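You operate a simulated robot arm through the tools that you are given. There is no shell and no other tool. Be economical: measure what you need, move in short steps, check, and stop when the job is done.

You are at the controls of a simulated two-armed robot. One attempt, no reset.

Task
Bring the full crate from the lift table into the crate bench's frame.
Fine: first stack the small crate from the frame on LOT 35; wind the table level, slide the crate over, wind it down again.
Where things are to end (x, y in the base frame): full crate within 45 mm of [610, 620].

Only the result counts: the job must be done as asked and must still hold three seconds after the hand-in. Knocking over, shifting, dropping, spilling or breaking anything else fails it.

Robot
Two 7-joint arms with two-finger parallel grippers on one trunk, on a base that drives. Base frame: it is fixed to the floor where the robot stands at the start and does not move with it; the origin is under the middle of the robot, x ahead of it, y to its left, z up. Lengths are in mm, angles in rad, forces in N, time in s.
The left shoulder is at the start at [50, 161, 1148], the right one opposite. Places, roughly: full crate [500, 1000, 750]; lift crank [400, 1400, 800]; lift table top [700, 1100, 500]; small crate [-1500, -4750, 1000]. Payload 3.43 kg a hand.
Tool frame (each hand has its own): the origin (TCP) lies between the finger pads and is the grasp point; the fingertips stand 30 mm ahead of it; z points along the fingers, y is the line along which they close. Largest opening 94 mm; finger width 28, thickness 10; the body of the gripper, 50 by 96 mm, starts 55 mm behind the TCP.
Orientation is that of the tool frame in the base frame, as a unit quaternion [x, y, z, w]. With the fingers straight down and closing along the base's y, the tool's x points along the base's -x, its y along +y and its z along -z.

Tools
- The arms move only by the tool jog_arm. It takes "left_deltas", "right_deltas" or both (then of equal length, played together; a hand with none holds still); each is a list of rows, each an object (a shift or turn left out is 0, a gripper value left out holds the last) with "dp": the shift along the tool's x, y, z in mm, a list of three; "rotation": the turn, a rotation vector about the tool's x, y, z in rad, a list of three. In form: [{"dp": [dx, dy, dz], "rotation": [ax, ay, az]}, ...]. A call has 1 to 20 rows; each row is the pose to reach, as a shift and turn from the pose commanded when the call began, along the tool's axes at that moment. "left_fingers" and "right_fingers" are, for a hand that has rows, the finger opening in mm, from 0 to 94, set as the call begins (left out, the last holds). Rows are played at 5 a second. More than 50 mm and 0.15 rad between two rows, or a gripper value outside its range, and nothing of the call is played. A pose out of reach is approached as far as the arm can. The call stops where the force on the tool passes 90 N (or 10 N more than at its start, if that is more) or the arm is blocked; 0.2 s more then pass. Each finger travels about 45 mm/s and halts on what it meets, pressing with about 30 N; the grip force reading is that of the motor and also rises with nothing between the fingers. The clock runs only during rows and for 0.2 s after the last one: add rows that repeat a pose to give the fingers time. It gives the time, the measured TCP pose, the force on the tool (base axes), the opening and the grip force at its end, in the units of the frame above (readings bear some noise), with the torque about the TCP (base axes, N m) and any sound that the robot's microphone picked up.
- Cameras (640 x 400 px; columns grow to the right, rows downward): "scene" is now at [132.7, 12.1, 1287.4]; the picture's right is [0.13, -0.99, 0.00], its down [-0.42, -0.05, -0.91] and it looks along [0.90, 0.12, -0.42] (base axes); focal length 214 px, centre (320, 200). "left" rides on the left gripper at [76, -14, -103] in its tool frame; the picture's right is [0.18, 0.98, 0.00], its down [-0.75, 0.14, -0.64] and it looks along [-0.63, 0.12, 0.77] (tool axes); focal length 243 px, centre (320, 200). "right" rides on the right gripper at [76, 14, -102] in its tool frame; the picture's right is [-0.18, 0.98, 0.00], its down [-0.75, -0.14, -0.64] and it looks along [-0.63, -0.12, 0.77] (tool axes); focal length 243 px, centre (320, 200). There is no depth. A picture from a camera that has moved, and an enlarged one, comes with that camera's place and axes in the base frame and with its lens.
- camera(camera): a new picture of that camera. No time passes.
- slide_trunk(by): slides the trunk up (or, below 0, down) by that many mm; the arms and the scene camera ride with it, the base frame stays. It gives what a move gives, with no picture.
- steer(legs): drives the robot by 1 to 6 legs, each [ahead, left, turn to the left] in mm, mm and rad, along the robot's own axes; the way and the turn of a leg run together, so that a leg with both is an arc; at most 1500 mm and 3.142 rad a leg. The arms and the cameras ride along, it lands a little off, and it stops where it bumps. It gives what a move gives.
- turn_head(pan, tilt): turns the head with the scene camera to pan (to the left, within 1.396 rad either way) and tilt (down, from -0.506 to 1.204), counted from straight ahead of the robot. It gives what a move gives.
- close_up(camera, box): a new picture of the part [left, top, right, bottom] of that camera's present view, enlarged. No time passes.
- close_job(): hands the job in; it is judged then, once.

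Go step by step. Nothing tells you exact positions but the pictures and the camera data: compare them with the known pose of the tool, close in by small moves and look again before you grip or let go. The budget is 120 turns and 88 pictures, counting those below and the enlarged ones. Unless the task says otherwise, let go and move clear before handing in, and close with one line.

The tools are called after "Emit:" by a JSON object that holds its "api" and its "payload". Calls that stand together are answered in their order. jog_arm: Moves the arms, as the interface text tells. Its arguments: {"type":"object","properties":{"left_deltas":{"type":"array"},"left_fingers":{"type":"number"},"right_deltas":{"type":"array"},"right_fingers":{"type":"number"}},"required":[]} The other tools are called the same way: slide_trunk (by) slides the trunk up or down; steer (legs) drives the base; turn_head (pan, tilt) turns the head that bears the scene camera; camera (camera) takes a picture; close_up (camera, box) takes an enlarged picture of a part of a camera's view; close_job () hands the job in.

At the start:

```text
clock: 0.0
left_eef_pos: [356.6, 373.7, 1176.0]
left_tool_rot: [0.0, 1.0, -0.001, 0.0]
left_force: [-0.1, -0.2, 0.1]
left_torque: [-0.02, -0.01, -0.01]
left_gripper_width: 94.1
left_grasp_force: 0.0
right_eef_pos: [409.0, 9.0, 1219.5]
right_tool_rot: [0.0, 1.0, 0.0, 0.0]
right_force: [-0.7, 1.1, 0.2]
right_torque: [0.01, -0.04, -0.01]
right_gripper_width: 93.8
right_grasp_force: 0.0
trunk travel left (down, up): [-175.0, 92.0]
robot x, y, heading: [-1.1, 1.5, 0.003]
head pan, tilt: [0.127, 0.433]
```

scene: 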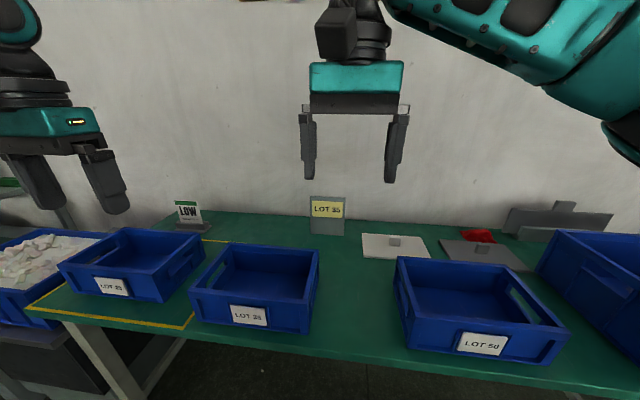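
right: 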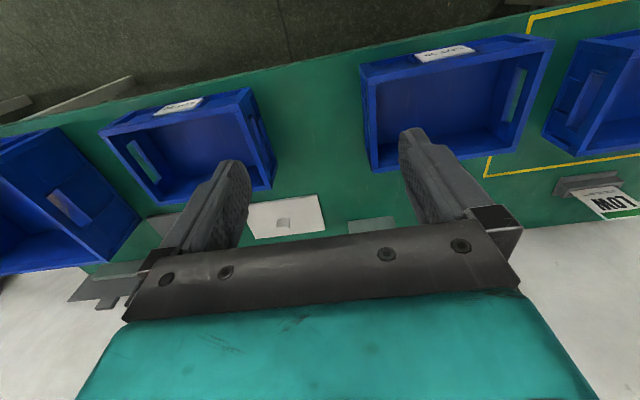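
left: 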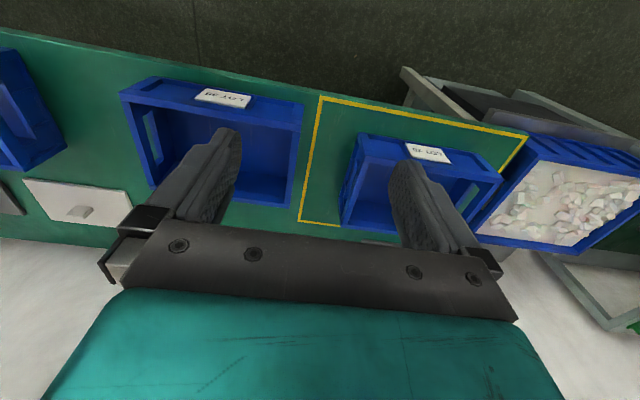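

The bench has several blue crates, with a yellow frame on the left and the full crate beyond it to the left. I'll read the labels first and look to the left.

Emit:
{"api": "close_up", "payload": {"camera": "scene", "box": [0, 180, 340, 392]}}

Emit:
{"api": "close_up", "payload": {"camera": "scene", "box": [300, 180, 640, 392]}}

Emit:
{"api": "turn_head", "payload": {"pan": 1.1, "tilt": 0.5}}

Emit:
{"api": "camera", "payload": {"camera": "scene"}}

```text
1.88 times, centred on (170, 286) of scene
camera zoom: at [132.7, 12.1, 1287.4], right [0.13, -0.99, 0.0], down [-0.42, -0.05, -0.91], along [0.9, 0.12, -0.42], focal length 404 px, centre (602, 38)
```

zoom: 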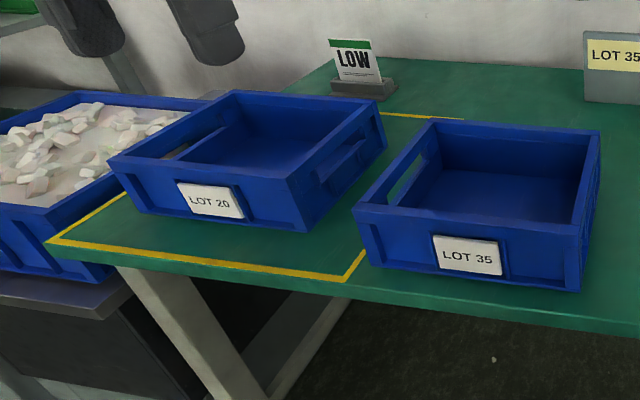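

```text
1.88 times, centred on (470, 286) of scene
camera zoom: at [132.7, 12.1, 1287.4], right [0.13, -0.99, 0.0], down [-0.42, -0.05, -0.91], along [0.9, 0.12, -0.42], focal length 404 px, centre (38, 38)
```

zoom: 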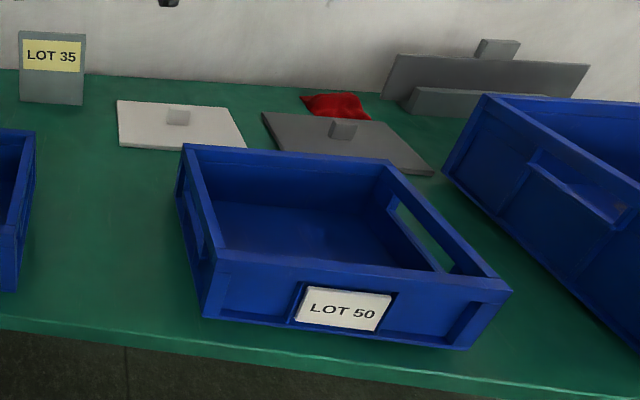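

```text
clock: 1.2
left_eef_pos: [357.6, 372.4, 1175.5]
left_tool_rot: [0.0, 1.0, -0.001, 0.001]
left_force: [-0.8, 0.3, 0.0]
left_torque: [0.01, -0.01, 0.01]
left_gripper_width: 94.1
left_grasp_force: 0.0
right_eef_pos: [408.6, 7.4, 1219.4]
right_tool_rot: [0.0, 1.0, 0.0, 0.0]
right_force: [0.3, 0.2, 0.5]
right_torque: [0.0, 0.0, -0.01]
right_gripper_width: 93.9
right_grasp_force: 0.0
trunk travel left (down, up): [-175.0, 92.0]
robot x, y, heading: [2.3, 0.5, 0.004]
head pan, tilt: [1.1, 0.499]
```

```text
82 pictures are left
camera scene: at [82.7, 81.3, 1281.4], right [0.89, -0.45, 0.0], down [-0.22, -0.43, -0.88], along [0.4, 0.78, -0.48], focal length 214 px, centre (320, 200)
```

scene: 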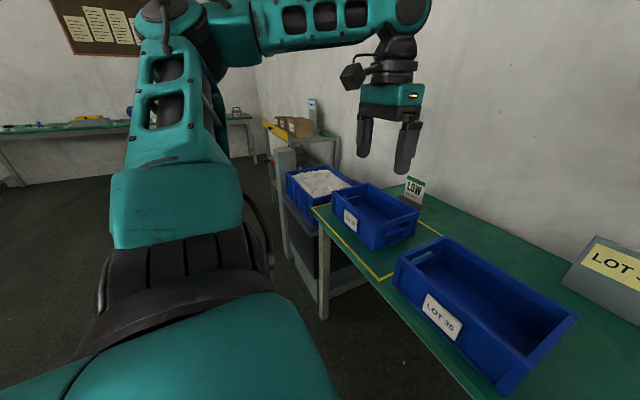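

The three views only agree if the bench top is near z = 778. That puts the frame's centre at about (610, 622), which fits the target. LOT 20 is the small crate in the frame, at about (590, 654), and LOT 35 is at about (550, 230). I'll drive in front of LOT 20 and look more closely.

Emit:
{"api": "steer", "payload": {"legs": [[0, 650, 0]]}}

Emit:
{"api": "turn_head", "payload": {"pan": 0.0, "tilt": 0.75}}

Emit:
{"api": "camera", "payload": {"camera": "scene"}}

Emit:
{"api": "camera", "payload": {"camera": "left"}}

Emit:
{"api": "camera", "payload": {"camera": "right"}}

```text
clock: 4.9
left_eef_pos: [367.2, 1029.4, 1175.9]
left_tool_rot: [0.007, 1.0, -0.001, 0.001]
left_force: [0.8, 0.4, -1.0]
left_torque: [-0.05, -0.04, 0.01]
left_gripper_width: 94.0
left_grasp_force: 0.1
right_eef_pos: [413.3, 663.8, 1219.5]
right_tool_rot: [0.007, 1.0, 0.0, 0.001]
right_force: [0.8, -0.4, 0.3]
right_torque: [0.0, -0.01, 0.01]
right_gripper_width: 94.1
right_grasp_force: 0.0
trunk travel left (down, up): [-175.0, 92.0]
robot x, y, heading: [6.2, 661.4, -0.019]
head pan, tilt: [1.1, 0.499]
```

```text
clock: 6.2
left_eef_pos: [366.9, 1030.3, 1176.1]
left_tool_rot: [0.007, 1.0, 0.0, 0.001]
left_force: [-0.1, 0.7, -0.1]
left_torque: [0.01, -0.01, 0.01]
left_gripper_width: 94.0
left_grasp_force: 0.0
right_eef_pos: [414.4, 664.0, 1218.3]
right_tool_rot: [0.007, 1.0, 0.001, 0.0]
right_force: [0.1, 0.1, 0.6]
right_torque: [0.0, -0.01, -0.02]
right_gripper_width: 93.9
right_grasp_force: 0.0
trunk travel left (down, up): [-175.0, 92.0]
robot x, y, heading: [3.3, 662.5, -0.021]
head pan, tilt: [0.0, 0.75]
```

```text
81 pictures are left
camera scene: at [129.0, 659.7, 1259.4], right [-0.01, -1.0, 0.0], down [-0.68, 0.01, -0.73], along [0.73, -0.01, -0.68], focal length 214 px, centre (320, 200)
```

scene: 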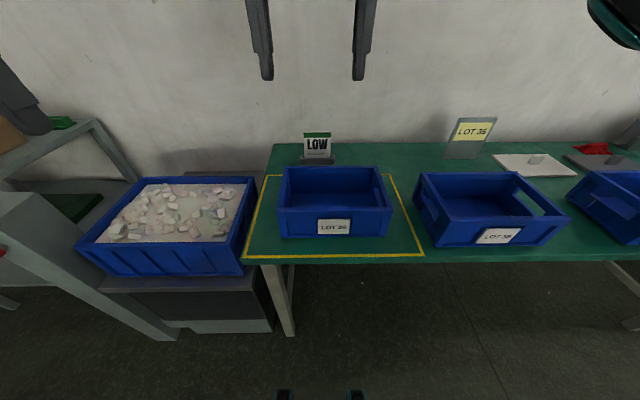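

```text
80 pictures are left
camera left: at [289.4, 1016.1, 1278.6], right [-0.17, 0.99, 0.0], down [0.75, 0.13, 0.64], along [0.63, 0.11, -0.77], focal length 243 px, centre (320, 200)
```

left: 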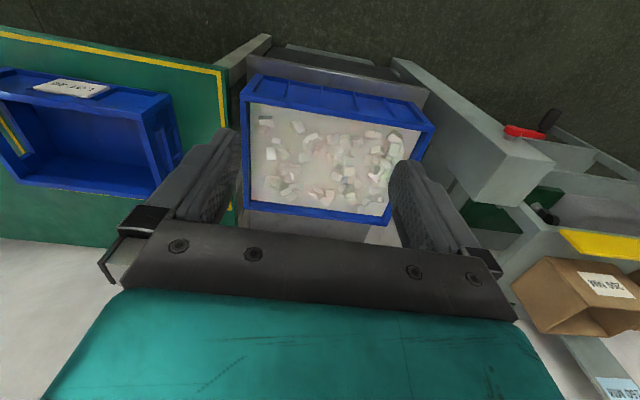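

```text
79 pictures are left
camera right: at [339.3, 679.1, 1320.4], right [0.2, 0.98, 0.0], down [0.75, -0.15, 0.64], along [0.63, -0.13, -0.77], focal length 243 px, centre (320, 200)
```

right: 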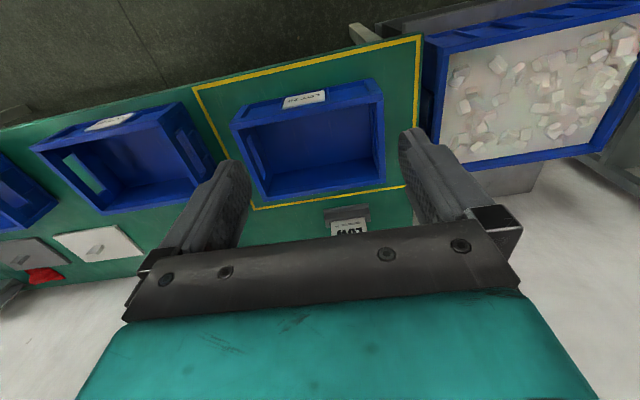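

LOT 20 looks empty. I'll zoom in on it and on LOT 35 to measure both.

Emit:
{"api": "close_up", "payload": {"camera": "scene", "box": [250, 120, 426, 230]}}

Emit:
{"api": "close_up", "payload": {"camera": "scene", "box": [246, 160, 406, 260]}}

Emit:
{"api": "close_up", "payload": {"camera": "scene", "box": [410, 160, 570, 260]}}

Emit:
{"api": "close_up", "payload": {"camera": "right", "box": [180, 60, 420, 210]}}

```text
3.64 times, centred on (338, 175) of scene
camera zoom: at [129.0, 659.7, 1259.4], right [-0.01, -1.0, 0.0], down [-0.68, 0.01, -0.73], along [0.73, -0.01, -0.68], focal length 780 px, centre (254, 291)
```

zoom: 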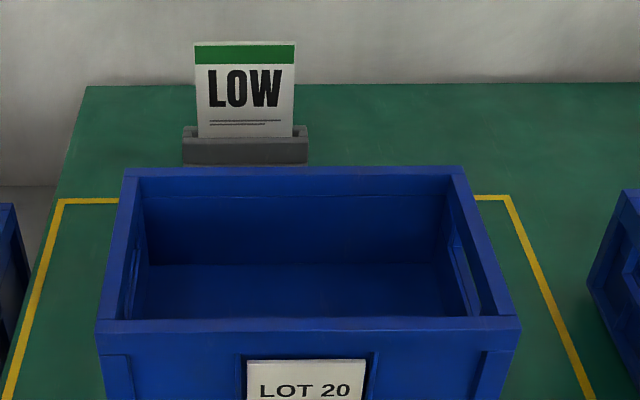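

```text
4.00 times, centred on (326, 210) of scene
camera zoom: at [129.0, 659.7, 1259.4], right [-0.01, -1.0, 0.0], down [-0.68, 0.01, -0.73], along [0.73, -0.01, -0.68], focal length 858 px, centre (296, 160)
```

zoom: 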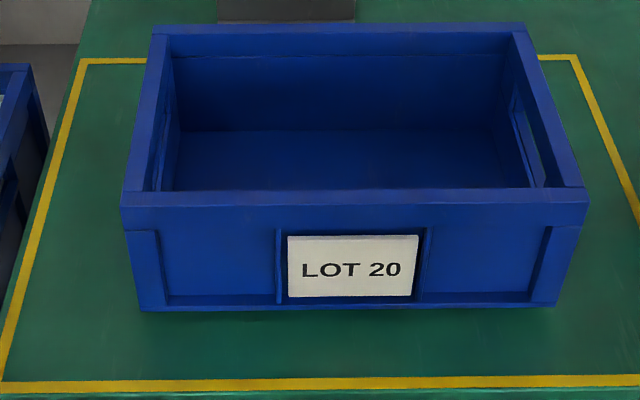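

```text
4.00 times, centred on (490, 210) of scene
camera zoom: at [129.0, 659.7, 1259.4], right [-0.01, -1.0, 0.0], down [-0.68, 0.01, -0.73], along [0.73, -0.01, -0.68], focal length 858 px, centre (-360, 160)
```

zoom: 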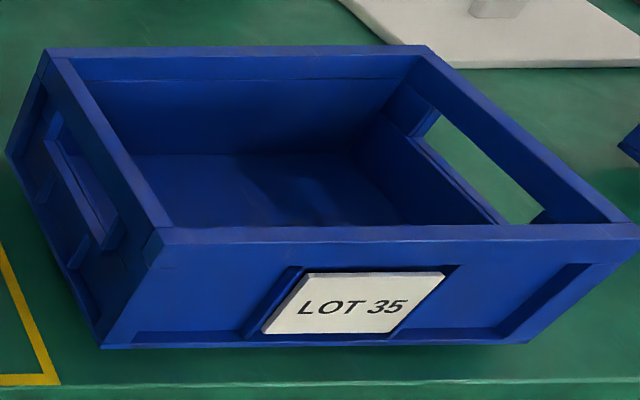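

```text
2.67 times, centred on (300, 135) of right
camera zoom: at [339.3, 679.1, 1320.4], right [0.2, 0.98, 0.0], down [0.75, -0.15, 0.64], along [0.63, -0.13, -0.77], focal length 647 px, centre (373, 373)
```

zoom: 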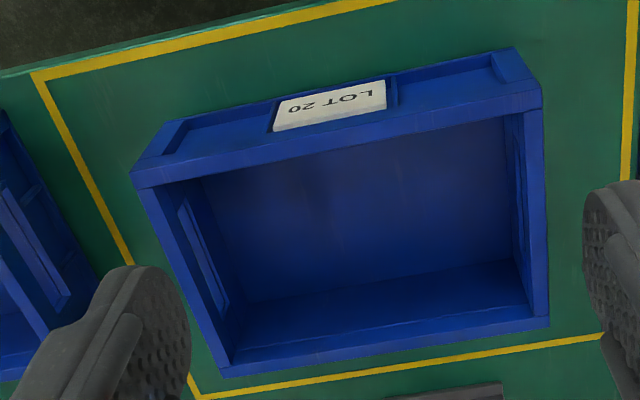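

LOT 20's rim runs x 491–681, y 474–758, with its top at z ≈ 887. LOT 35 is the same size, centred at about (549, 208). I'll line up with LOT 20 for a two-handed grip on its end walls.

Emit:
{"api": "steer", "payload": {"legs": [[70, -47, 0.021]]}}

```text
clock: 7.3
left_eef_pos: [429.2, 991.3, 1174.7]
left_tool_rot: [-0.005, 1.0, 0.001, 0.0]
left_force: [1.4, -0.1, -0.3]
left_torque: [0.03, 0.04, 0.01]
left_gripper_width: 94.0
left_grasp_force: 0.0
right_eef_pos: [485.5, 626.8, 1218.2]
right_tool_rot: [-0.005, 1.0, 0.001, 0.0]
right_force: [-0.7, 0.0, 0.3]
right_torque: [0.0, -0.02, -0.01]
right_gripper_width: 93.9
right_grasp_force: 0.1
trunk travel left (down, up): [-175.0, 92.0]
robot x, y, heading: [74.3, 615.1, 0.009]
head pan, tilt: [0.0, 0.75]
```

Now I'll bring both hands over the end walls, holding at z = 1000.

Emit:
{"api": "jog_arm", "payload": {"left_deltas": [{"dp": [-20, -30, 22]}, {"dp": [-40, -60, 44]}, {"dp": [-60, -90, 66]}, {"dp": [-80, -120, 88]}, {"dp": [-100, -150, 110]}, {"dp": [-120, -180, 132]}, {"dp": [-140, -210, 154]}, {"dp": [-158, -240, 175]}, {"dp": [-158, -240, 175]}], "right_deltas": [{"dp": [-13, -18, 27]}, {"dp": [-26, -36, 54]}, {"dp": [-39, -54, 81]}, {"dp": [-52, -72, 108]}, {"dp": [-65, -90, 135]}, {"dp": [-78, -108, 162]}, {"dp": [-91, -127, 190]}, {"dp": [-101, -146, 218]}, {"dp": [-101, -146, 218]}]}}

Emit:
{"api": "camera", "payload": {"camera": "scene"}}

Emit:
{"api": "camera", "payload": {"camera": "left"}}

Emit:
{"api": "camera", "payload": {"camera": "right"}}

```text
clock: 9.3
left_eef_pos: [562.8, 778.8, 1007.4]
left_tool_rot: [-0.002, 1.0, -0.001, 0.001]
left_force: [-0.5, 0.7, 0.0]
left_torque: [-0.01, 0.01, -0.03]
left_gripper_width: 93.8
left_grasp_force: 0.0
left hand out of reach, approached as far as the arm can: row 8, 9
right_eef_pos: [587.4, 481.5, 999.3]
right_tool_rot: [-0.004, 1.0, 0.001, 0.0]
right_force: [0.4, -0.5, -0.4]
right_torque: [-0.02, 0.01, -0.01]
right_gripper_width: 93.9
right_grasp_force: 0.0
trunk travel left (down, up): [-175.0, 92.0]
robot x, y, heading: [73.5, 614.2, 0.01]
head pan, tilt: [0.0, 0.75]
```

```text
74 pictures are left
camera scene: at [198.8, 616.3, 1259.4], right [0.01, -1.0, 0.0], down [-0.68, -0.01, -0.73], along [0.73, 0.01, -0.68], focal length 214 px, centre (320, 200)
```

scene: 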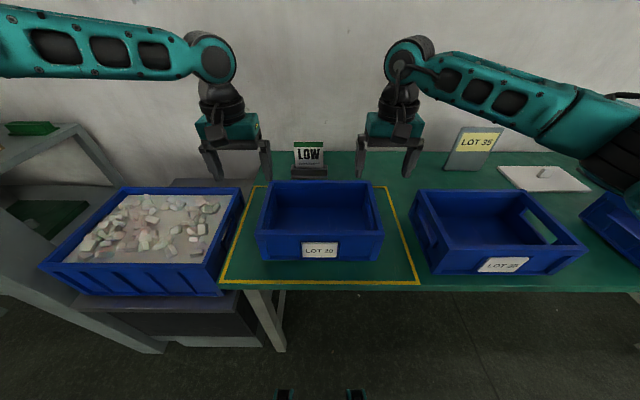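

```text
73 pictures are left
camera left: at [485.6, 764.1, 1109.6], right [-0.19, 0.98, 0.0], down [0.75, 0.15, 0.64], along [0.63, 0.12, -0.77], focal length 243 px, centre (320, 200)
```

left: 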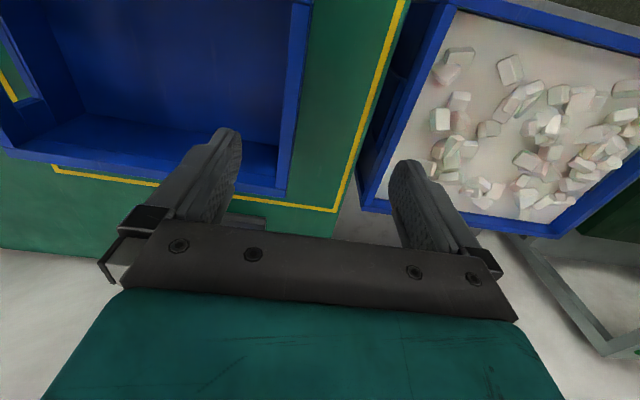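

```text
72 pictures are left
camera right: at [511.6, 495.1, 1101.3], right [0.18, 0.98, 0.0], down [0.75, -0.14, 0.64], along [0.63, -0.11, -0.77], focal length 243 px, centre (320, 200)
```

right: 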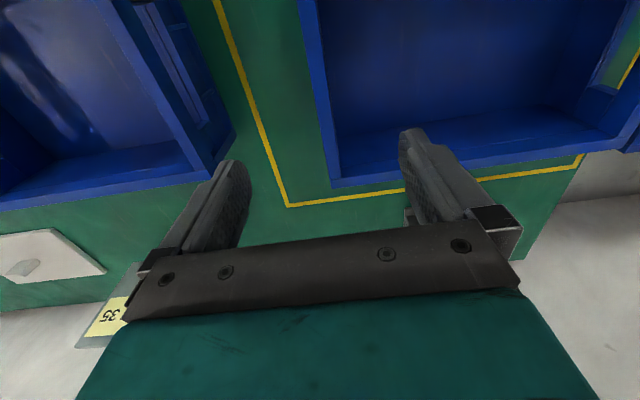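

The right hand is in place but the left stopped short. I'll drive ahead a little and see how the left pose responds.

Emit:
{"api": "steer", "payload": {"legs": [[60, 0, -0.009]]}}

Emit:
{"api": "jog_arm", "payload": {"left_deltas": [{"dp": [0, 0, 0]}, {"dp": [0, 0, 0]}]}}

```text
clock: 10.3
left_eef_pos: [624.5, 774.8, 1007.2]
left_tool_rot: [0.001, 1.0, -0.001, 0.001]
left_force: [0.1, -0.5, -0.1]
left_torque: [0.01, 0.04, 0.0]
left_gripper_width: 94.0
left_grasp_force: 0.1
right_eef_pos: [646.0, 478.1, 999.2]
right_tool_rot: [0.001, 1.0, -0.001, 0.0]
right_force: [0.2, -0.2, 0.6]
right_torque: [-0.04, 0.01, -0.01]
right_gripper_width: 93.9
right_grasp_force: 0.1
trunk travel left (down, up): [-175.0, 92.0]
robot x, y, heading: [134.5, 614.6, -0.004]
head pan, tilt: [0.0, 0.75]
```

```text
clock: 10.9
left_eef_pos: [624.7, 774.1, 1007.2]
left_tool_rot: [0.001, 1.0, -0.001, 0.0]
left_force: [0.3, 0.0, -0.4]
left_torque: [-0.01, 0.02, 0.0]
left_gripper_width: 93.8
left_grasp_force: 0.0
right_eef_pos: [645.2, 476.7, 1000.0]
right_tool_rot: [0.001, 1.0, 0.001, 0.0]
right_force: [0.3, -0.4, 0.4]
right_torque: [-0.04, -0.02, 0.02]
right_gripper_width: 94.1
right_grasp_force: 0.1
trunk travel left (down, up): [-175.0, 92.0]
robot x, y, heading: [134.2, 612.9, -0.001]
head pan, tilt: [0.0, 0.75]
```

Commanded poses start from what was actually reached, so I'll centre both hands over the walls and look.

Emit:
{"api": "jog_arm", "payload": {"left_deltas": [{"dp": [20, -13, 10]}, {"dp": [40, -26, 20]}, {"dp": [40, -26, 50]}, {"dp": [40, -26, 50]}], "right_deltas": [{"dp": [30, 5, 10]}, {"dp": [60, 9, 20]}, {"dp": [60, 9, 43]}, {"dp": [60, 9, 43]}]}}

Emit:
{"api": "camera", "payload": {"camera": "left"}}

Emit:
{"api": "camera", "payload": {"camera": "right"}}

Emit:
{"api": "close_up", "payload": {"camera": "scene", "box": [160, 100, 480, 300]}}

```text
clock: 11.9
left_eef_pos: [579.4, 755.7, 959.5]
left_tool_rot: [0.001, 1.0, 0.0, 0.001]
left_force: [0.8, -0.1, -0.7]
left_torque: [0.01, 0.02, 0.0]
left_gripper_width: 94.0
left_grasp_force: 0.2
left hand out of reach, approached as far as the arm can: row 3, 4
right_eef_pos: [584.9, 487.2, 956.3]
right_tool_rot: [0.001, 1.0, 0.0, 0.0]
right_force: [0.0, 0.2, 0.5]
right_torque: [0.02, -0.01, -0.02]
right_gripper_width: 93.8
right_grasp_force: 0.1
trunk travel left (down, up): [-175.0, 92.0]
robot x, y, heading: [139.0, 614.6, -0.003]
head pan, tilt: [0.0, 0.75]
```

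```text
71 pictures are left
camera left: at [500.8, 740.5, 1062.8], right [-0.18, 0.98, 0.0], down [0.75, 0.14, 0.64], along [0.63, 0.12, -0.77], focal length 243 px, centre (320, 200)
```

left: 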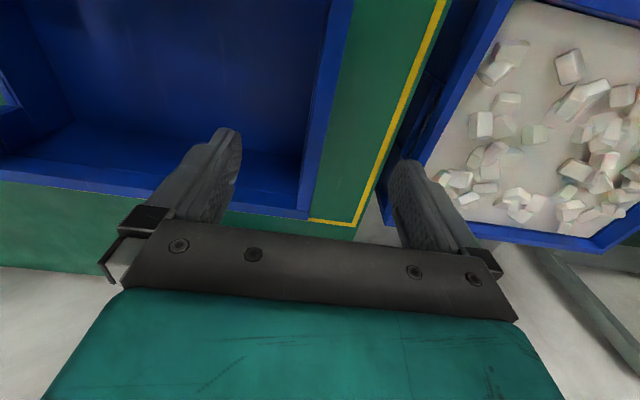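

```text
70 pictures are left
camera right: at [510.6, 502.3, 1058.3], right [0.19, 0.98, 0.0], down [0.75, -0.14, 0.64], along [0.63, -0.12, -0.77], focal length 243 px, centre (320, 200)
```

right: 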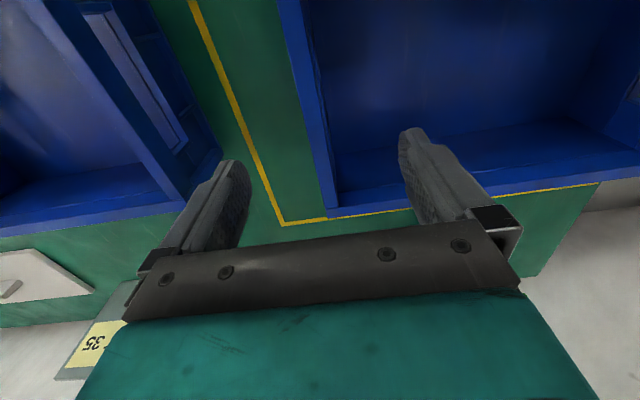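

```text
2.00 times, centred on (320, 200) of scene
camera zoom: at [258.4, 615.2, 1259.5], right [0.0, -1.0, 0.0], down [-0.68, 0.0, -0.73], along [0.73, 0.0, -0.68], focal length 429 px, centre (320, 200)
```

zoom: 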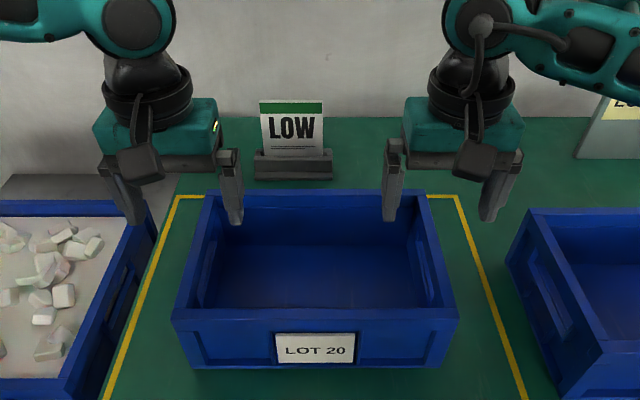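

The left arm doesn't like being this far inward. I'll shift the base 35 mm to the right and try again.

Emit:
{"api": "steer", "payload": {"legs": [[0, -38, 0]]}}

Emit:
{"api": "jog_arm", "payload": {"left_deltas": [{"dp": [0, 15, 0]}, {"dp": [0, 32, 0]}, {"dp": [0, 32, 25]}, {"dp": [0, 32, 25]}], "right_deltas": [{"dp": [0, 20, 0]}, {"dp": [0, 40, 0]}, {"dp": [0, 40, 22]}, {"dp": [0, 40, 22]}]}}

```text
clock: 12.8
left_eef_pos: [578.7, 716.7, 960.8]
left_tool_rot: [0.0, 1.0, 0.0, 0.001]
left_force: [0.2, -0.5, 0.8]
left_torque: [-0.01, -0.02, 0.01]
left_gripper_width: 94.3
left_grasp_force: 0.1
right_eef_pos: [586.0, 450.7, 956.7]
right_tool_rot: [0.001, 1.0, 0.001, 0.0]
right_force: [0.2, 0.1, -0.2]
right_torque: [0.01, -0.03, -0.02]
right_gripper_width: 94.2
right_grasp_force: 0.1
trunk travel left (down, up): [-175.0, 92.0]
robot x, y, heading: [133.8, 577.9, -0.003]
head pan, tilt: [0.0, 0.75]
```

```text
clock: 13.8
left_eef_pos: [579.5, 749.5, 934.7]
left_tool_rot: [0.0, 1.0, -0.001, 0.001]
left_force: [0.3, -0.1, -0.6]
left_torque: [0.0, 0.0, -0.01]
left_gripper_width: 93.9
left_grasp_force: 0.1
right_eef_pos: [586.8, 490.8, 934.8]
right_tool_rot: [0.0, 1.0, 0.0, 0.0]
right_force: [0.8, 0.1, 0.0]
right_torque: [0.0, 0.0, 0.04]
right_gripper_width: 94.2
right_grasp_force: 0.0
trunk travel left (down, up): [-175.0, 92.0]
robot x, y, heading: [135.8, 576.6, -0.002]
head pan, tilt: [0.0, 0.75]
```

Both hands now straddle the walls at z = 935. I'll lower them to about 887 and check from the scene camera.

Emit:
{"api": "jog_arm", "payload": {"left_deltas": [{"dp": [0, 0, 16]}, {"dp": [0, 0, 32]}, {"dp": [0, 0, 48]}, {"dp": [0, 0, 48]}], "right_deltas": [{"dp": [4, 0, 16]}, {"dp": [8, 0, 32]}, {"dp": [8, 0, 48]}, {"dp": [8, 0, 48]}]}}

Emit:
{"api": "close_up", "payload": {"camera": "scene", "box": [180, 120, 436, 280]}}

Emit:
{"api": "camera", "payload": {"camera": "right"}}

```text
clock: 14.8
left_eef_pos: [575.0, 754.5, 891.0]
left_tool_rot: [0.0, 1.0, -0.001, 0.001]
left_force: [1.0, 0.0, 0.2]
left_torque: [0.02, -0.01, 0.03]
left_gripper_width: 93.9
left_grasp_force: 0.2
left hand out of reach, approached as far as the arm can: row 3, 4
right_eef_pos: [577.7, 491.0, 887.6]
right_tool_rot: [0.001, 1.0, 0.0, 0.0]
right_force: [0.0, -0.6, -0.7]
right_torque: [-0.03, -0.03, -0.02]
right_gripper_width: 94.0
right_grasp_force: 0.0
trunk travel left (down, up): [-175.0, 92.0]
robot x, y, heading: [137.8, 576.6, -0.001]
head pan, tilt: [0.0, 0.75]
```

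```text
2.50 times, centred on (308, 200) of scene
camera zoom: at [258.4, 577.8, 1259.4], right [0.0, -1.0, 0.0], down [-0.68, 0.0, -0.73], along [0.73, 0.0, -0.68], focal length 536 px, centre (350, 200)
```

zoom: 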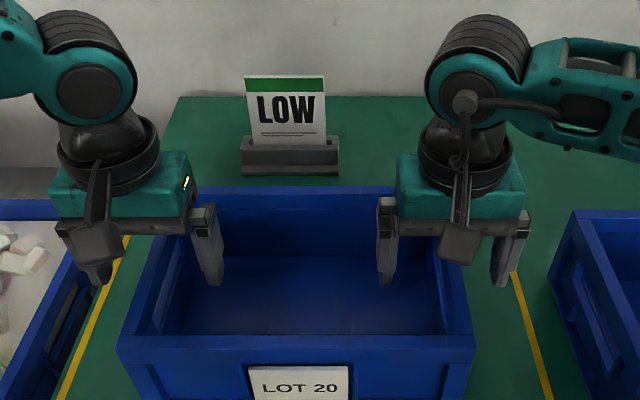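

```text
67 pictures are left
camera right: at [502.8, 505.3, 987.9], right [0.18, 0.98, 0.0], down [0.75, -0.14, 0.64], along [0.63, -0.12, -0.77], focal length 243 px, centre (320, 200)
```

right: 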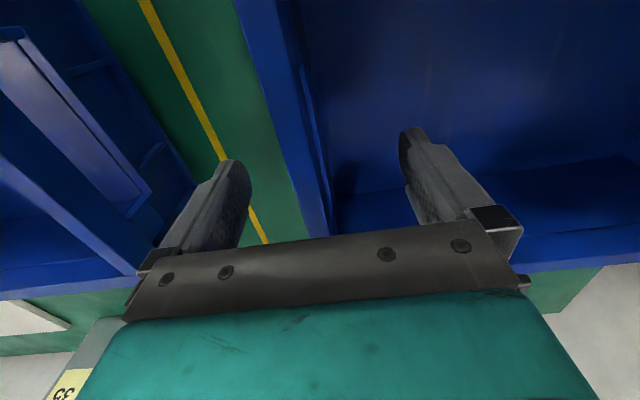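

The left is within 5 mm of where I wanted it and both hands straddle the rim. I'll close the grippers.

Emit:
{"api": "jog_arm", "payload": {"left_deltas": [{"dp": [0, 0, 0]}, {"dp": [0, 0, 0]}, {"dp": [0, 0, 0]}, {"dp": [0, 0, 0]}, {"dp": [0, 0, 0]}, {"dp": [0, 0, 0]}, {"dp": [0, 0, 0]}], "right_deltas": [{"dp": [0, 0, 0]}, {"dp": [0, 0, 0]}, {"dp": [0, 0, 0]}, {"dp": [0, 0, 0]}, {"dp": [0, 0, 0]}, {"dp": [0, 0, 0]}, {"dp": [0, 0, 0]}], "left_fingers": 0, "right_fingers": 0}}

Emit:
{"api": "close_up", "payload": {"camera": "scene", "box": [180, 120, 436, 280]}}

```text
clock: 16.4
left_eef_pos: [575.8, 757.2, 891.0]
left_tool_rot: [-0.001, 1.0, 0.0, 0.002]
left_force: [1.3, 19.9, 2.8]
left_torque: [0.0, 0.11, -0.04]
left_gripper_width: 17.4
left_grasp_force: 29.4
right_eef_pos: [577.9, 490.9, 887.3]
right_tool_rot: [0.001, 1.0, -0.001, 0.0]
right_force: [-1.6, -20.3, 3.4]
right_torque: [0.16, 0.13, 0.18]
right_gripper_width: 17.1
right_grasp_force: 30.3
trunk travel left (down, up): [-175.0, 92.0]
robot x, y, heading: [133.2, 578.8, -0.006]
head pan, tilt: [0.0, 0.75]
```

```text
2.50 times, centred on (308, 200) of scene
camera zoom: at [258.0, 577.7, 1259.5], right [0.0, -1.0, 0.0], down [-0.68, 0.0, -0.73], along [0.73, 0.0, -0.68], focal length 536 px, centre (350, 200)
```

zoom: 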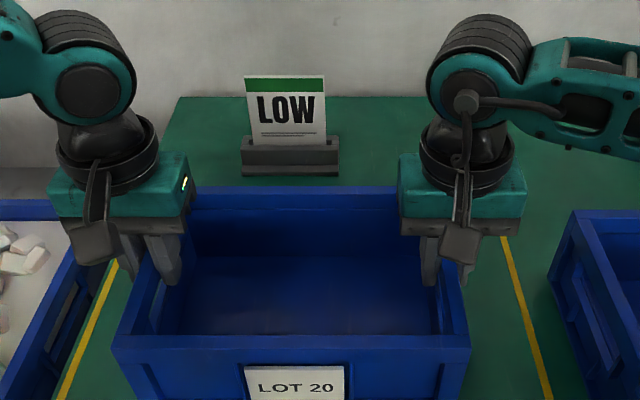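

Both hands hold the walls at 17 mm. I'll test-lift with the trunk.

Emit:
{"api": "slide_trunk", "payload": {"by": 30}}

Emit:
{"api": "camera", "payload": {"camera": "scene"}}

```text
clock: 17.1
left_eef_pos: [574.8, 756.3, 919.9]
left_tool_rot: [0.001, 1.0, 0.0, 0.001]
left_force: [0.1, 24.6, -0.4]
left_torque: [-0.11, -0.19, 0.01]
left_gripper_width: 17.2
left_grasp_force: 29.8
right_eef_pos: [579.0, 490.3, 915.0]
right_tool_rot: [0.001, 1.0, -0.002, -0.001]
right_force: [0.0, -24.3, -2.4]
right_torque: [0.05, 0.25, 0.17]
right_gripper_width: 17.2
right_grasp_force: 29.8
trunk travel left (down, up): [-205.0, 62.0]
robot x, y, heading: [134.3, 576.8, -0.005]
head pan, tilt: [0.0, 0.75]
```

```text
65 pictures are left
camera scene: at [258.8, 577.9, 1289.4], right [0.0, -1.0, 0.0], down [-0.68, 0.0, -0.73], along [0.73, 0.0, -0.68], focal length 214 px, centre (320, 200)
```

scene: 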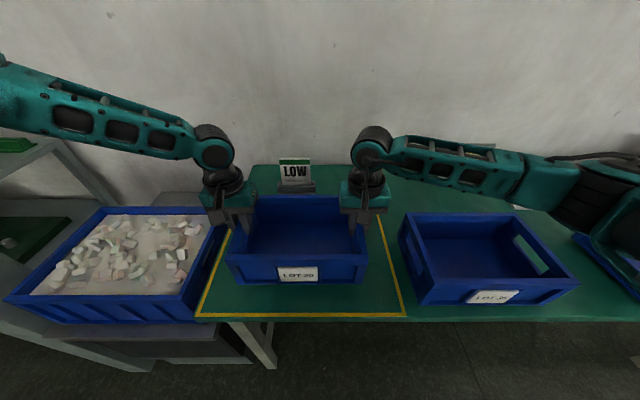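

It's up, and it's light. I'll ease the outward tension and raise it clear of LOT 35's rim with the trunk and arms.

Emit:
{"api": "slide_trunk", "payload": {"by": 60}}

Emit:
{"api": "jog_arm", "payload": {"left_deltas": [{"dp": [0, 0, -15]}, {"dp": [0, 0, -30]}, {"dp": [0, 0, -45]}, {"dp": [0, 0, -60]}, {"dp": [0, 0, -75]}, {"dp": [0, 0, -75]}], "right_deltas": [{"dp": [0, 2, -15]}, {"dp": [0, 4, -30]}, {"dp": [0, 4, -45]}, {"dp": [0, 4, -60]}, {"dp": [0, 4, -75]}, {"dp": [0, 4, -75]}]}}

```text
clock: 18.1
left_eef_pos: [576.0, 756.9, 980.4]
left_tool_rot: [-0.001, 1.0, 0.001, 0.0]
left_force: [0.0, 25.6, -1.9]
left_torque: [-0.01, -0.24, 0.08]
left_gripper_width: 17.3
left_grasp_force: 30.1
right_eef_pos: [577.1, 489.3, 976.8]
right_tool_rot: [0.001, 1.0, -0.003, 0.0]
right_force: [-0.2, -25.1, -1.9]
right_torque: [0.1, 0.26, 0.21]
right_gripper_width: 17.2
right_grasp_force: 30.1
trunk travel left (down, up): [-265.0, 2.0]
robot x, y, heading: [134.2, 576.3, -0.004]
head pan, tilt: [0.0, 0.75]
```

```text
clock: 19.5
left_eef_pos: [575.5, 757.5, 1054.2]
left_tool_rot: [-0.001, 1.0, 0.003, 0.0]
left_force: [1.3, 36.3, -1.4]
left_torque: [-0.09, -0.16, 0.17]
left_gripper_width: 17.3
left_grasp_force: 30.2
right_eef_pos: [579.4, 491.3, 1050.6]
right_tool_rot: [0.003, 1.0, -0.004, -0.002]
right_force: [-0.9, -37.1, -2.2]
right_torque: [0.12, 0.13, 0.4]
right_gripper_width: 17.3
right_grasp_force: 29.9
trunk travel left (down, up): [-265.0, 2.0]
robot x, y, heading: [133.5, 575.6, -0.004]
head pan, tilt: [0.0, 0.75]
```

The reaction force shows I'm squeezing the crate, so I'll open the hands apart 6 mm each and then drive sideways to LOT 35.

Emit:
{"api": "jog_arm", "payload": {"left_deltas": [{"dp": [0, 3, 0]}, {"dp": [0, 6, 0]}, {"dp": [0, 6, 0]}], "right_deltas": [{"dp": [0, -3, 0]}, {"dp": [0, -6, 0]}, {"dp": [0, -6, 0]}]}}

Emit:
{"api": "steer", "payload": {"legs": [[-30, -408, 0.0]]}}

Emit:
{"api": "camera", "payload": {"camera": "scene"}}

Emit:
{"api": "camera", "payload": {"camera": "right"}}

Emit:
{"api": "camera", "payload": {"camera": "left"}}

```text
clock: 20.3
left_eef_pos: [575.3, 758.1, 1056.4]
left_tool_rot: [0.002, 1.0, -0.005, 0.003]
left_force: [-0.9, -8.4, -1.6]
left_torque: [0.08, 0.35, 0.11]
left_gripper_width: 17.1
left_grasp_force: 29.5
right_eef_pos: [576.9, 492.3, 1052.3]
right_tool_rot: [-0.002, 1.0, 0.004, 0.0]
right_force: [0.2, 8.2, 0.0]
right_torque: [-0.07, -0.36, -0.2]
right_gripper_width: 16.8
right_grasp_force: 30.1
trunk travel left (down, up): [-265.0, 2.0]
robot x, y, heading: [133.5, 576.7, -0.004]
head pan, tilt: [0.0, 0.75]
```

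```text
clock: 22.8
left_eef_pos: [545.9, 353.5, 1057.8]
left_tool_rot: [0.003, 1.0, -0.005, 0.004]
left_force: [-0.2, -32.2, -1.2]
left_torque: [0.07, 0.06, 0.0]
left_gripper_width: 17.3
left_grasp_force: 30.8
right_eef_pos: [546.9, 87.2, 1052.8]
right_tool_rot: [0.001, 1.0, 0.005, 0.002]
right_force: [1.2, 31.1, -0.8]
right_torque: [-0.14, -0.06, -0.18]
right_gripper_width: 17.3
right_grasp_force: 29.7
trunk travel left (down, up): [-265.0, 2.0]
robot x, y, heading: [100.7, 172.5, -0.002]
head pan, tilt: [0.0, 0.75]
```

```text
64 pictures are left
camera scene: at [227.1, 174.7, 1349.4], right [0.0, -1.0, 0.0], down [-0.68, 0.0, -0.73], along [0.73, 0.0, -0.68], focal length 214 px, centre (320, 200)
```

scene: 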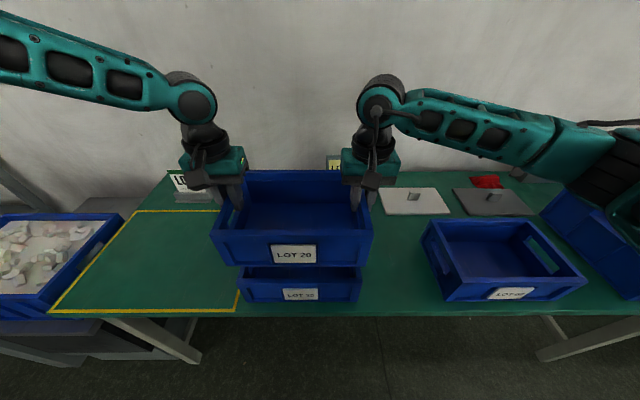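

```text
63 pictures are left
camera right: at [471.1, 100.8, 1153.6], right [0.18, 0.98, 0.01], down [0.75, -0.15, 0.64], along [0.63, -0.11, -0.77], focal length 243 px, centre (320, 200)
```

right: 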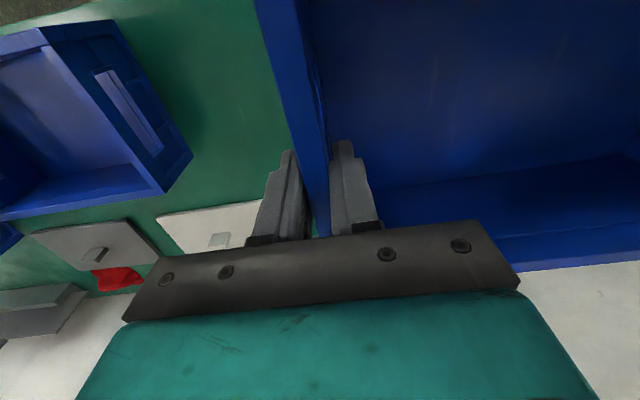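

```text
62 pictures are left
camera left: at [467.2, 341.9, 1159.5], right [-0.18, 0.98, -0.01], down [0.75, 0.15, 0.65], along [0.64, 0.11, -0.76], focal length 243 px, centre (320, 200)
```

left: 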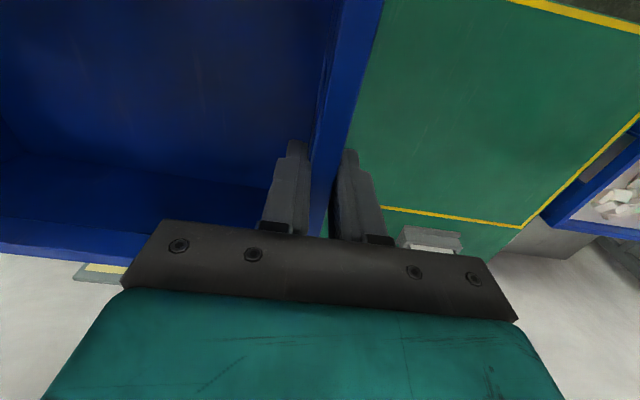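

I'm above LOT 35. I'll relax the tension and zoom in to measure the offset between the two crates.

Emit:
{"api": "jog_arm", "payload": {"left_deltas": [{"dp": [0, -2, 0]}, {"dp": [0, -4, 0]}, {"dp": [0, -4, 0]}], "right_deltas": [{"dp": [0, 2, 0]}, {"dp": [0, 4, 0]}, {"dp": [0, 4, 0]}]}}

Emit:
{"api": "close_up", "payload": {"camera": "scene", "box": [202, 204, 394, 324]}}

Emit:
{"api": "close_up", "payload": {"camera": "scene", "box": [202, 154, 394, 274]}}

```text
clock: 23.6
left_eef_pos: [545.2, 354.1, 1056.2]
left_tool_rot: [0.001, 1.0, -0.001, 0.002]
left_force: [-0.9, 36.5, -1.4]
left_torque: [-0.1, -0.34, -0.1]
left_gripper_width: 17.1
left_grasp_force: 30.2
right_eef_pos: [546.8, 87.4, 1049.5]
right_tool_rot: [0.004, 1.0, -0.003, 0.0]
right_force: [-0.6, -36.8, -2.5]
right_torque: [0.09, 0.33, 0.16]
right_gripper_width: 17.3
right_grasp_force: 30.1
trunk travel left (down, up): [-265.0, 2.0]
robot x, y, heading: [100.4, 172.0, -0.007]
head pan, tilt: [0.0, 0.75]
```

```text
3.33 times, centred on (298, 264) of scene
camera zoom: at [227.1, 175.2, 1349.4], right [0.0, -1.0, 0.0], down [-0.68, 0.0, -0.73], along [0.73, 0.0, -0.68], focal length 715 px, centre (393, -13)
```

zoom: 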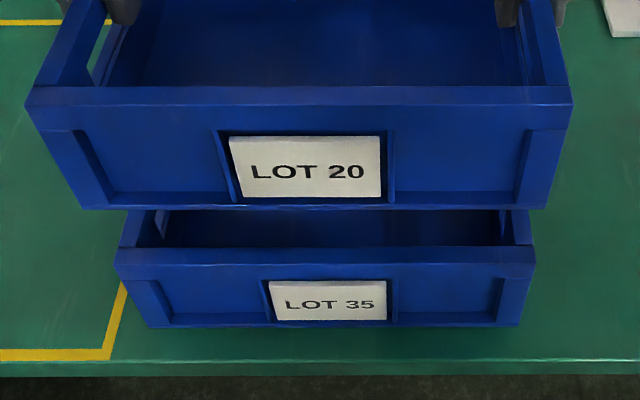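

```text
3.33 times, centred on (298, 214) of scene
camera zoom: at [227.1, 175.2, 1349.4], right [0.0, -1.0, 0.0], down [-0.68, 0.0, -0.73], along [0.73, 0.0, -0.68], focal length 715 px, centre (393, 153)
```

zoom: 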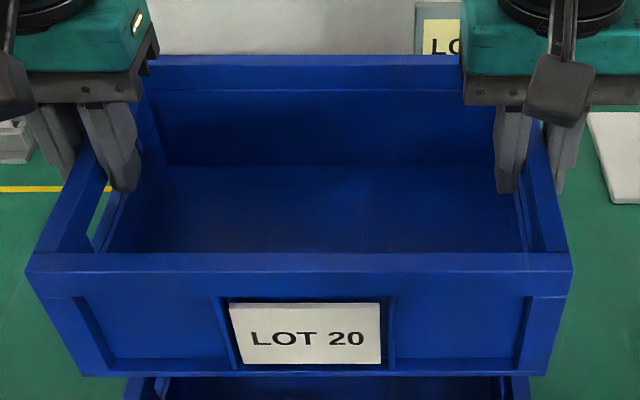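

LOT 20 sits about 3 mm too far left and 4 mm too far forward of LOT 35, with a gap of about 60 mm. I'll correct that and lower it most of the way.

Emit:
{"api": "jog_arm", "payload": {"left_deltas": [{"dp": [2, -1, 10]}, {"dp": [4, -1, 22]}, {"dp": [4, -1, 36]}, {"dp": [4, -1, 46]}, {"dp": [4, -1, 46]}], "right_deltas": [{"dp": [2, -5, 10]}, {"dp": [4, -5, 22]}, {"dp": [4, -5, 34]}, {"dp": [4, -5, 44]}, {"dp": [4, -5, 44]}]}}

Emit:
{"api": "close_up", "payload": {"camera": "scene", "box": [202, 204, 394, 324]}}

```text
clock: 24.8
left_eef_pos: [540.9, 352.1, 1008.9]
left_tool_rot: [0.002, 1.0, -0.003, 0.001]
left_force: [0.1, 29.2, -1.5]
left_torque: [-0.02, -0.13, 0.13]
left_gripper_width: 17.2
left_grasp_force: 30.0
right_eef_pos: [544.3, 83.0, 1006.8]
right_tool_rot: [0.002, 1.0, 0.001, 0.001]
right_force: [0.8, -29.3, -1.5]
right_torque: [0.01, 0.15, 0.14]
right_gripper_width: 17.3
right_grasp_force: 29.9
trunk travel left (down, up): [-265.0, 2.0]
robot x, y, heading: [103.1, 173.9, -0.005]
head pan, tilt: [0.0, 0.75]
```

```text
3.33 times, centred on (298, 264) of scene
camera zoom: at [227.1, 175.1, 1349.4], right [0.0, -1.0, 0.0], down [-0.68, 0.0, -0.73], along [0.73, 0.0, -0.68], focal length 715 px, centre (393, -13)
```

zoom: 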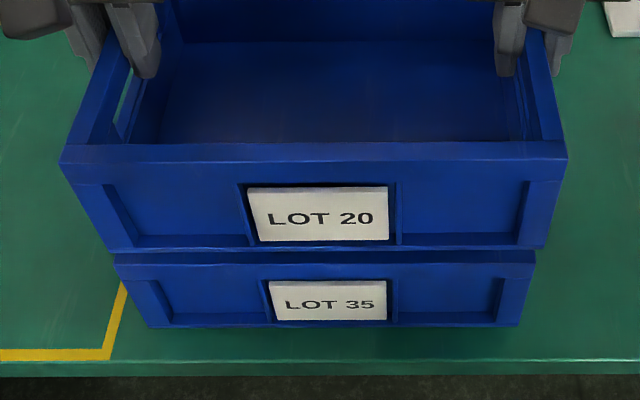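

The crates are aligned to about 2 mm with a gap of about 25 mm. I'll nudge it and lower further.

Emit:
{"api": "jog_arm", "payload": {"left_deltas": [{"dp": [0, 2, 6]}, {"dp": [-1, 3, 12]}, {"dp": [-1, 3, 18]}, {"dp": [-1, 3, 18]}], "right_deltas": [{"dp": [0, 0, 6]}, {"dp": [-1, 0, 12]}, {"dp": [-1, 0, 18]}, {"dp": [-1, 0, 18]}]}}

Emit:
{"api": "close_up", "payload": {"camera": "scene", "box": [202, 204, 394, 324]}}

```text
clock: 25.8
left_eef_pos: [542.9, 351.9, 994.4]
left_tool_rot: [0.003, 1.0, -0.005, 0.005]
left_force: [-1.6, 20.8, 14.6]
left_torque: [0.01, 0.73, -0.08]
left_gripper_width: 17.3
left_grasp_force: 29.8
right_eef_pos: [545.3, 86.9, 990.4]
right_tool_rot: [0.001, 1.0, 0.003, 0.001]
right_force: [1.2, -21.4, -2.3]
right_torque: [-0.02, 0.7, -0.21]
right_gripper_width: 17.3
right_grasp_force: 30.0
trunk travel left (down, up): [-265.0, 2.0]
robot x, y, heading: [102.9, 174.2, -0.008]
head pan, tilt: [0.0, 0.75]
```

```text
3.33 times, centred on (298, 264) of scene
camera zoom: at [226.0, 174.6, 1349.8], right [0.0, -1.0, 0.0], down [-0.68, 0.0, -0.73], along [0.73, 0.0, -0.68], focal length 715 px, centre (393, -13)
```

zoom: 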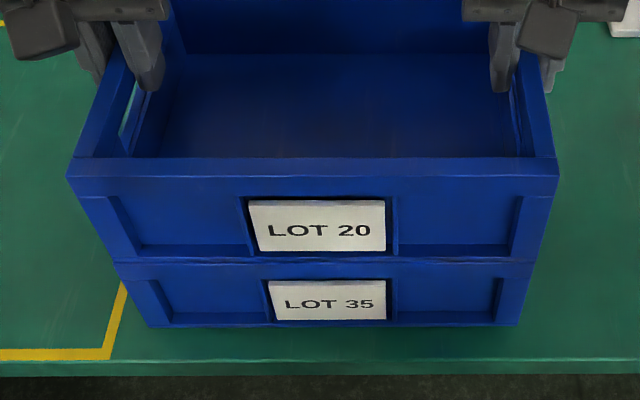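

The left side is touching and the edges line up. I'll settle it down.

Emit:
{"api": "jog_arm", "payload": {"left_deltas": [{"dp": [0, 0, 1]}, {"dp": [0, 0, 2]}, {"dp": [0, 0, 2]}], "right_deltas": [{"dp": [0, 0, 2]}, {"dp": [0, 0, 4]}, {"dp": [0, 0, 4]}]}}

Emit:
{"api": "close_up", "payload": {"camera": "scene", "box": [222, 234, 382, 334]}}

Emit:
{"api": "close_up", "payload": {"camera": "right", "box": [160, 0, 480, 200]}}

```text
clock: 26.6
left_eef_pos: [542.3, 351.6, 994.3]
left_tool_rot: [0.003, 1.0, -0.006, 0.008]
left_force: [2.8, 19.7, 26.0]
left_torque: [0.13, 0.16, -0.08]
left_gripper_width: 17.2
left_grasp_force: 29.4
right_eef_pos: [543.1, 84.8, 989.5]
right_tool_rot: [0.002, 1.0, 0.003, 0.004]
right_force: [2.7, -24.4, 22.7]
right_torque: [-0.04, 0.45, -0.17]
right_gripper_width: 17.3
right_grasp_force: 29.7
trunk travel left (down, up): [-265.0, 2.0]
robot x, y, heading: [100.2, 177.8, -0.003]
head pan, tilt: [0.0, 0.75]
```

```text
4.00 times, centred on (302, 284) of scene
camera zoom: at [224.2, 174.0, 1350.2], right [0.0, -1.0, 0.0], down [-0.68, 0.0, -0.73], along [0.73, 0.0, -0.68], focal length 858 px, centre (392, -136)
```

zoom: 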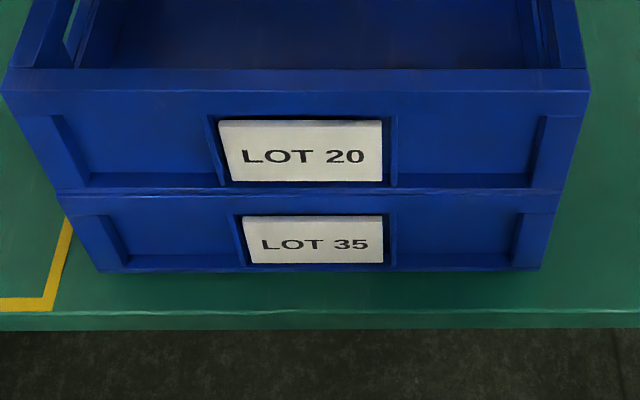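

```text
2.00 times, centred on (320, 100) of right
camera zoom: at [467.0, 98.5, 1090.6], right [0.19, 0.98, 0.01], down [0.75, -0.15, 0.65], along [0.64, -0.11, -0.76], focal length 485 px, centre (320, 400)
```

zoom: 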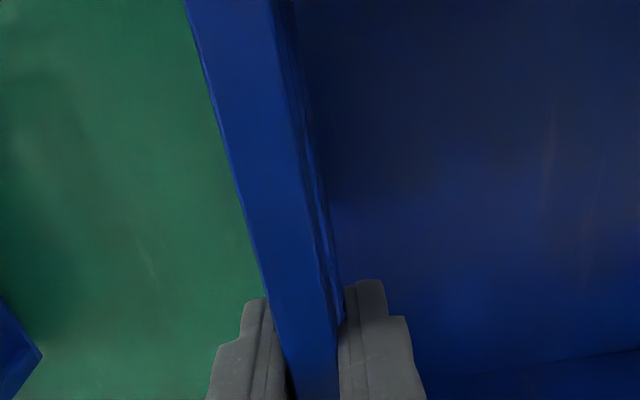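

LOT 20 is resting aligned on LOT 35. I'll ease the forces and then open both hands.

Emit:
{"api": "jog_arm", "payload": {"left_deltas": [{"dp": [0, 1.5, -1]}, {"dp": [0, 1.5, -2]}, {"dp": [0, 1.5, -2]}], "right_deltas": [{"dp": [0, -1.5, -1]}, {"dp": [0, -1.5, -2]}, {"dp": [0, -1.5, -2]}]}}

Emit:
{"api": "jog_arm", "payload": {"left_deltas": [{"dp": [0, 0, 0]}, {"dp": [0, 0, 0]}, {"dp": [0, 0, 0]}, {"dp": [0, 0, 0]}, {"dp": [0, 0, 0]}], "right_deltas": [{"dp": [0, 0, 0]}, {"dp": [0, 0, 0]}, {"dp": [0, 0, 0]}, {"dp": [0, 0, 0]}, {"dp": [0, 0, 0]}], "left_fingers": 70, "right_fingers": 70}}

Emit:
{"api": "jog_arm", "payload": {"left_deltas": [{"dp": [0, 0, -30]}, {"dp": [0, 0, -60]}, {"dp": [0, 0, -90]}, {"dp": [0, 0, -120]}], "right_deltas": [{"dp": [0, 0, -30]}, {"dp": [0, 0, -60]}, {"dp": [0, 0, -90]}, {"dp": [0, 0, -120]}]}}

Emit:
{"api": "close_up", "payload": {"camera": "scene", "box": [160, 150, 448, 330]}}

```text
clock: 27.4
left_eef_pos: [542.2, 352.1, 993.6]
left_tool_rot: [0.003, 1.0, -0.008, 0.005]
left_force: [3.7, 5.8, 10.5]
left_torque: [0.03, -0.82, 0.02]
left_gripper_width: 17.3
left_grasp_force: 30.7
right_eef_pos: [542.2, 84.4, 989.0]
right_tool_rot: [0.0, 1.0, 0.006, 0.004]
right_force: [5.8, -14.5, 23.1]
right_torque: [-0.16, -0.37, -0.16]
right_gripper_width: 17.2
right_grasp_force: 29.9
trunk travel left (down, up): [-265.0, 2.0]
robot x, y, heading: [105.2, 174.9, -0.006]
head pan, tilt: [0.0, 0.75]
```

```text
clock: 28.6
left_eef_pos: [543.9, 354.4, 993.4]
left_tool_rot: [0.002, 1.0, -0.006, 0.004]
left_force: [-0.2, -0.8, 0.7]
left_torque: [0.0, -0.01, 0.05]
left_gripper_width: 70.0
left_grasp_force: 0.0
right_eef_pos: [543.7, 85.8, 987.5]
right_tool_rot: [0.0, 1.0, 0.004, 0.003]
right_force: [-0.4, 0.5, 0.5]
right_torque: [0.0, -0.02, 0.0]
right_gripper_width: 70.2
right_grasp_force: 0.1
trunk travel left (down, up): [-265.0, 2.0]
robot x, y, heading: [104.6, 175.9, -0.007]
head pan, tilt: [0.0, 0.75]
```

```text
clock: 29.6
left_eef_pos: [542.0, 355.2, 1111.4]
left_tool_rot: [0.003, 1.0, -0.007, 0.005]
left_force: [-0.2, -0.1, 0.1]
left_torque: [0.02, -0.03, 0.0]
left_gripper_width: 69.8
left_grasp_force: 0.0
right_eef_pos: [544.6, 85.4, 1110.0]
right_tool_rot: [0.001, 1.0, 0.004, 0.001]
right_force: [-0.9, -0.3, -0.3]
right_torque: [-0.01, -0.03, 0.02]
right_gripper_width: 69.9
right_grasp_force: 0.1
trunk travel left (down, up): [-265.0, 2.0]
robot x, y, heading: [101.3, 176.2, -0.001]
head pan, tilt: [0.0, 0.75]
```

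```text
2.22 times, centred on (304, 240) of scene
camera zoom: at [226.4, 175.2, 1349.4], right [0.0, -1.0, 0.0], down [-0.68, 0.0, -0.73], along [0.73, 0.0, -0.68], focal length 477 px, centre (356, 111)
```

zoom: 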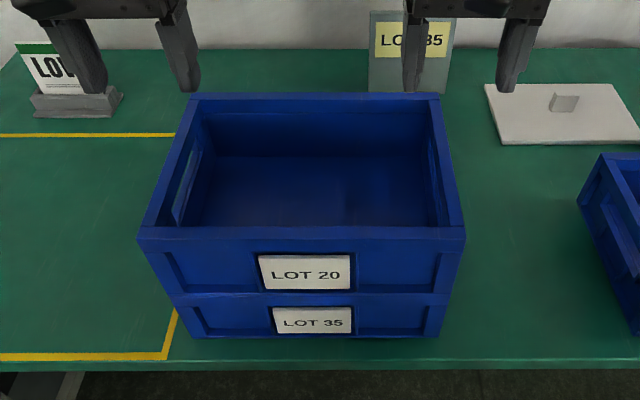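

LOT 20 is stacked neatly and both hands are clear. Next I'll back off a little and drive left to look at the lift table and crank.

Emit:
{"api": "steer", "payload": {"legs": [[-130, 0, 0], [0, 850, 0]]}}

Emit:
{"api": "turn_head", "payload": {"pan": 0.5, "tilt": 0.7}}

Emit:
{"api": "camera", "payload": {"camera": "scene"}}

```text
clock: 35.0
left_eef_pos: [434.9, 1189.2, 1112.1]
left_tool_rot: [0.016, 1.0, -0.006, 0.005]
left_force: [-0.8, 0.7, -0.6]
left_torque: [-0.03, 0.0, 0.0]
left_gripper_width: 70.1
left_grasp_force: 0.1
right_eef_pos: [428.8, 918.2, 1109.7]
right_tool_rot: [0.014, 1.0, 0.004, 0.002]
right_force: [-0.3, -0.3, 0.9]
right_torque: [0.01, -0.01, -0.02]
right_gripper_width: 69.8
right_grasp_force: 0.1
trunk travel left (down, up): [-265.0, 2.0]
robot x, y, heading: [-8.9, 1021.5, -0.031]
head pan, tilt: [0.0, 0.75]
```

```text
clock: 35.9
left_eef_pos: [434.4, 1188.2, 1111.3]
left_tool_rot: [0.017, 1.0, -0.006, 0.005]
left_force: [0.1, 0.1, 0.3]
left_torque: [-0.03, 0.0, 0.03]
left_gripper_width: 69.9
left_grasp_force: 0.1
right_eef_pos: [429.9, 917.7, 1110.0]
right_tool_rot: [0.013, 1.0, 0.005, 0.001]
right_force: [0.5, 0.2, 0.2]
right_torque: [0.01, 0.02, -0.02]
right_gripper_width: 69.8
right_grasp_force: 0.1
trunk travel left (down, up): [-265.0, 2.0]
robot x, y, heading: [-6.9, 1020.0, -0.029]
head pan, tilt: [0.499, 0.7]
```

```text
54 pictures are left
camera scene: at [107.2, 1057.4, 1353.7], right [0.45, -0.89, 0.0], down [-0.57, -0.29, -0.76], along [0.68, 0.34, -0.64], focal length 214 px, centre (320, 200)
```

scene: 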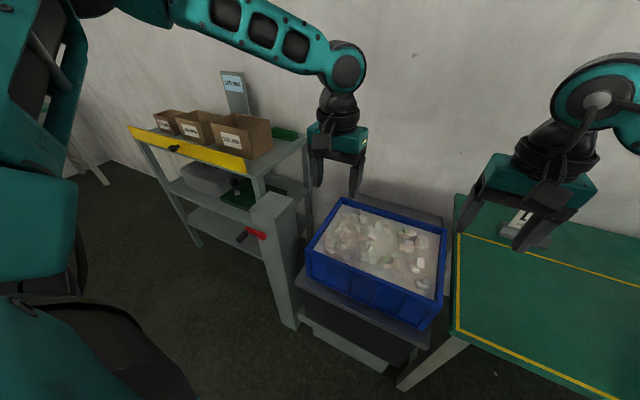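

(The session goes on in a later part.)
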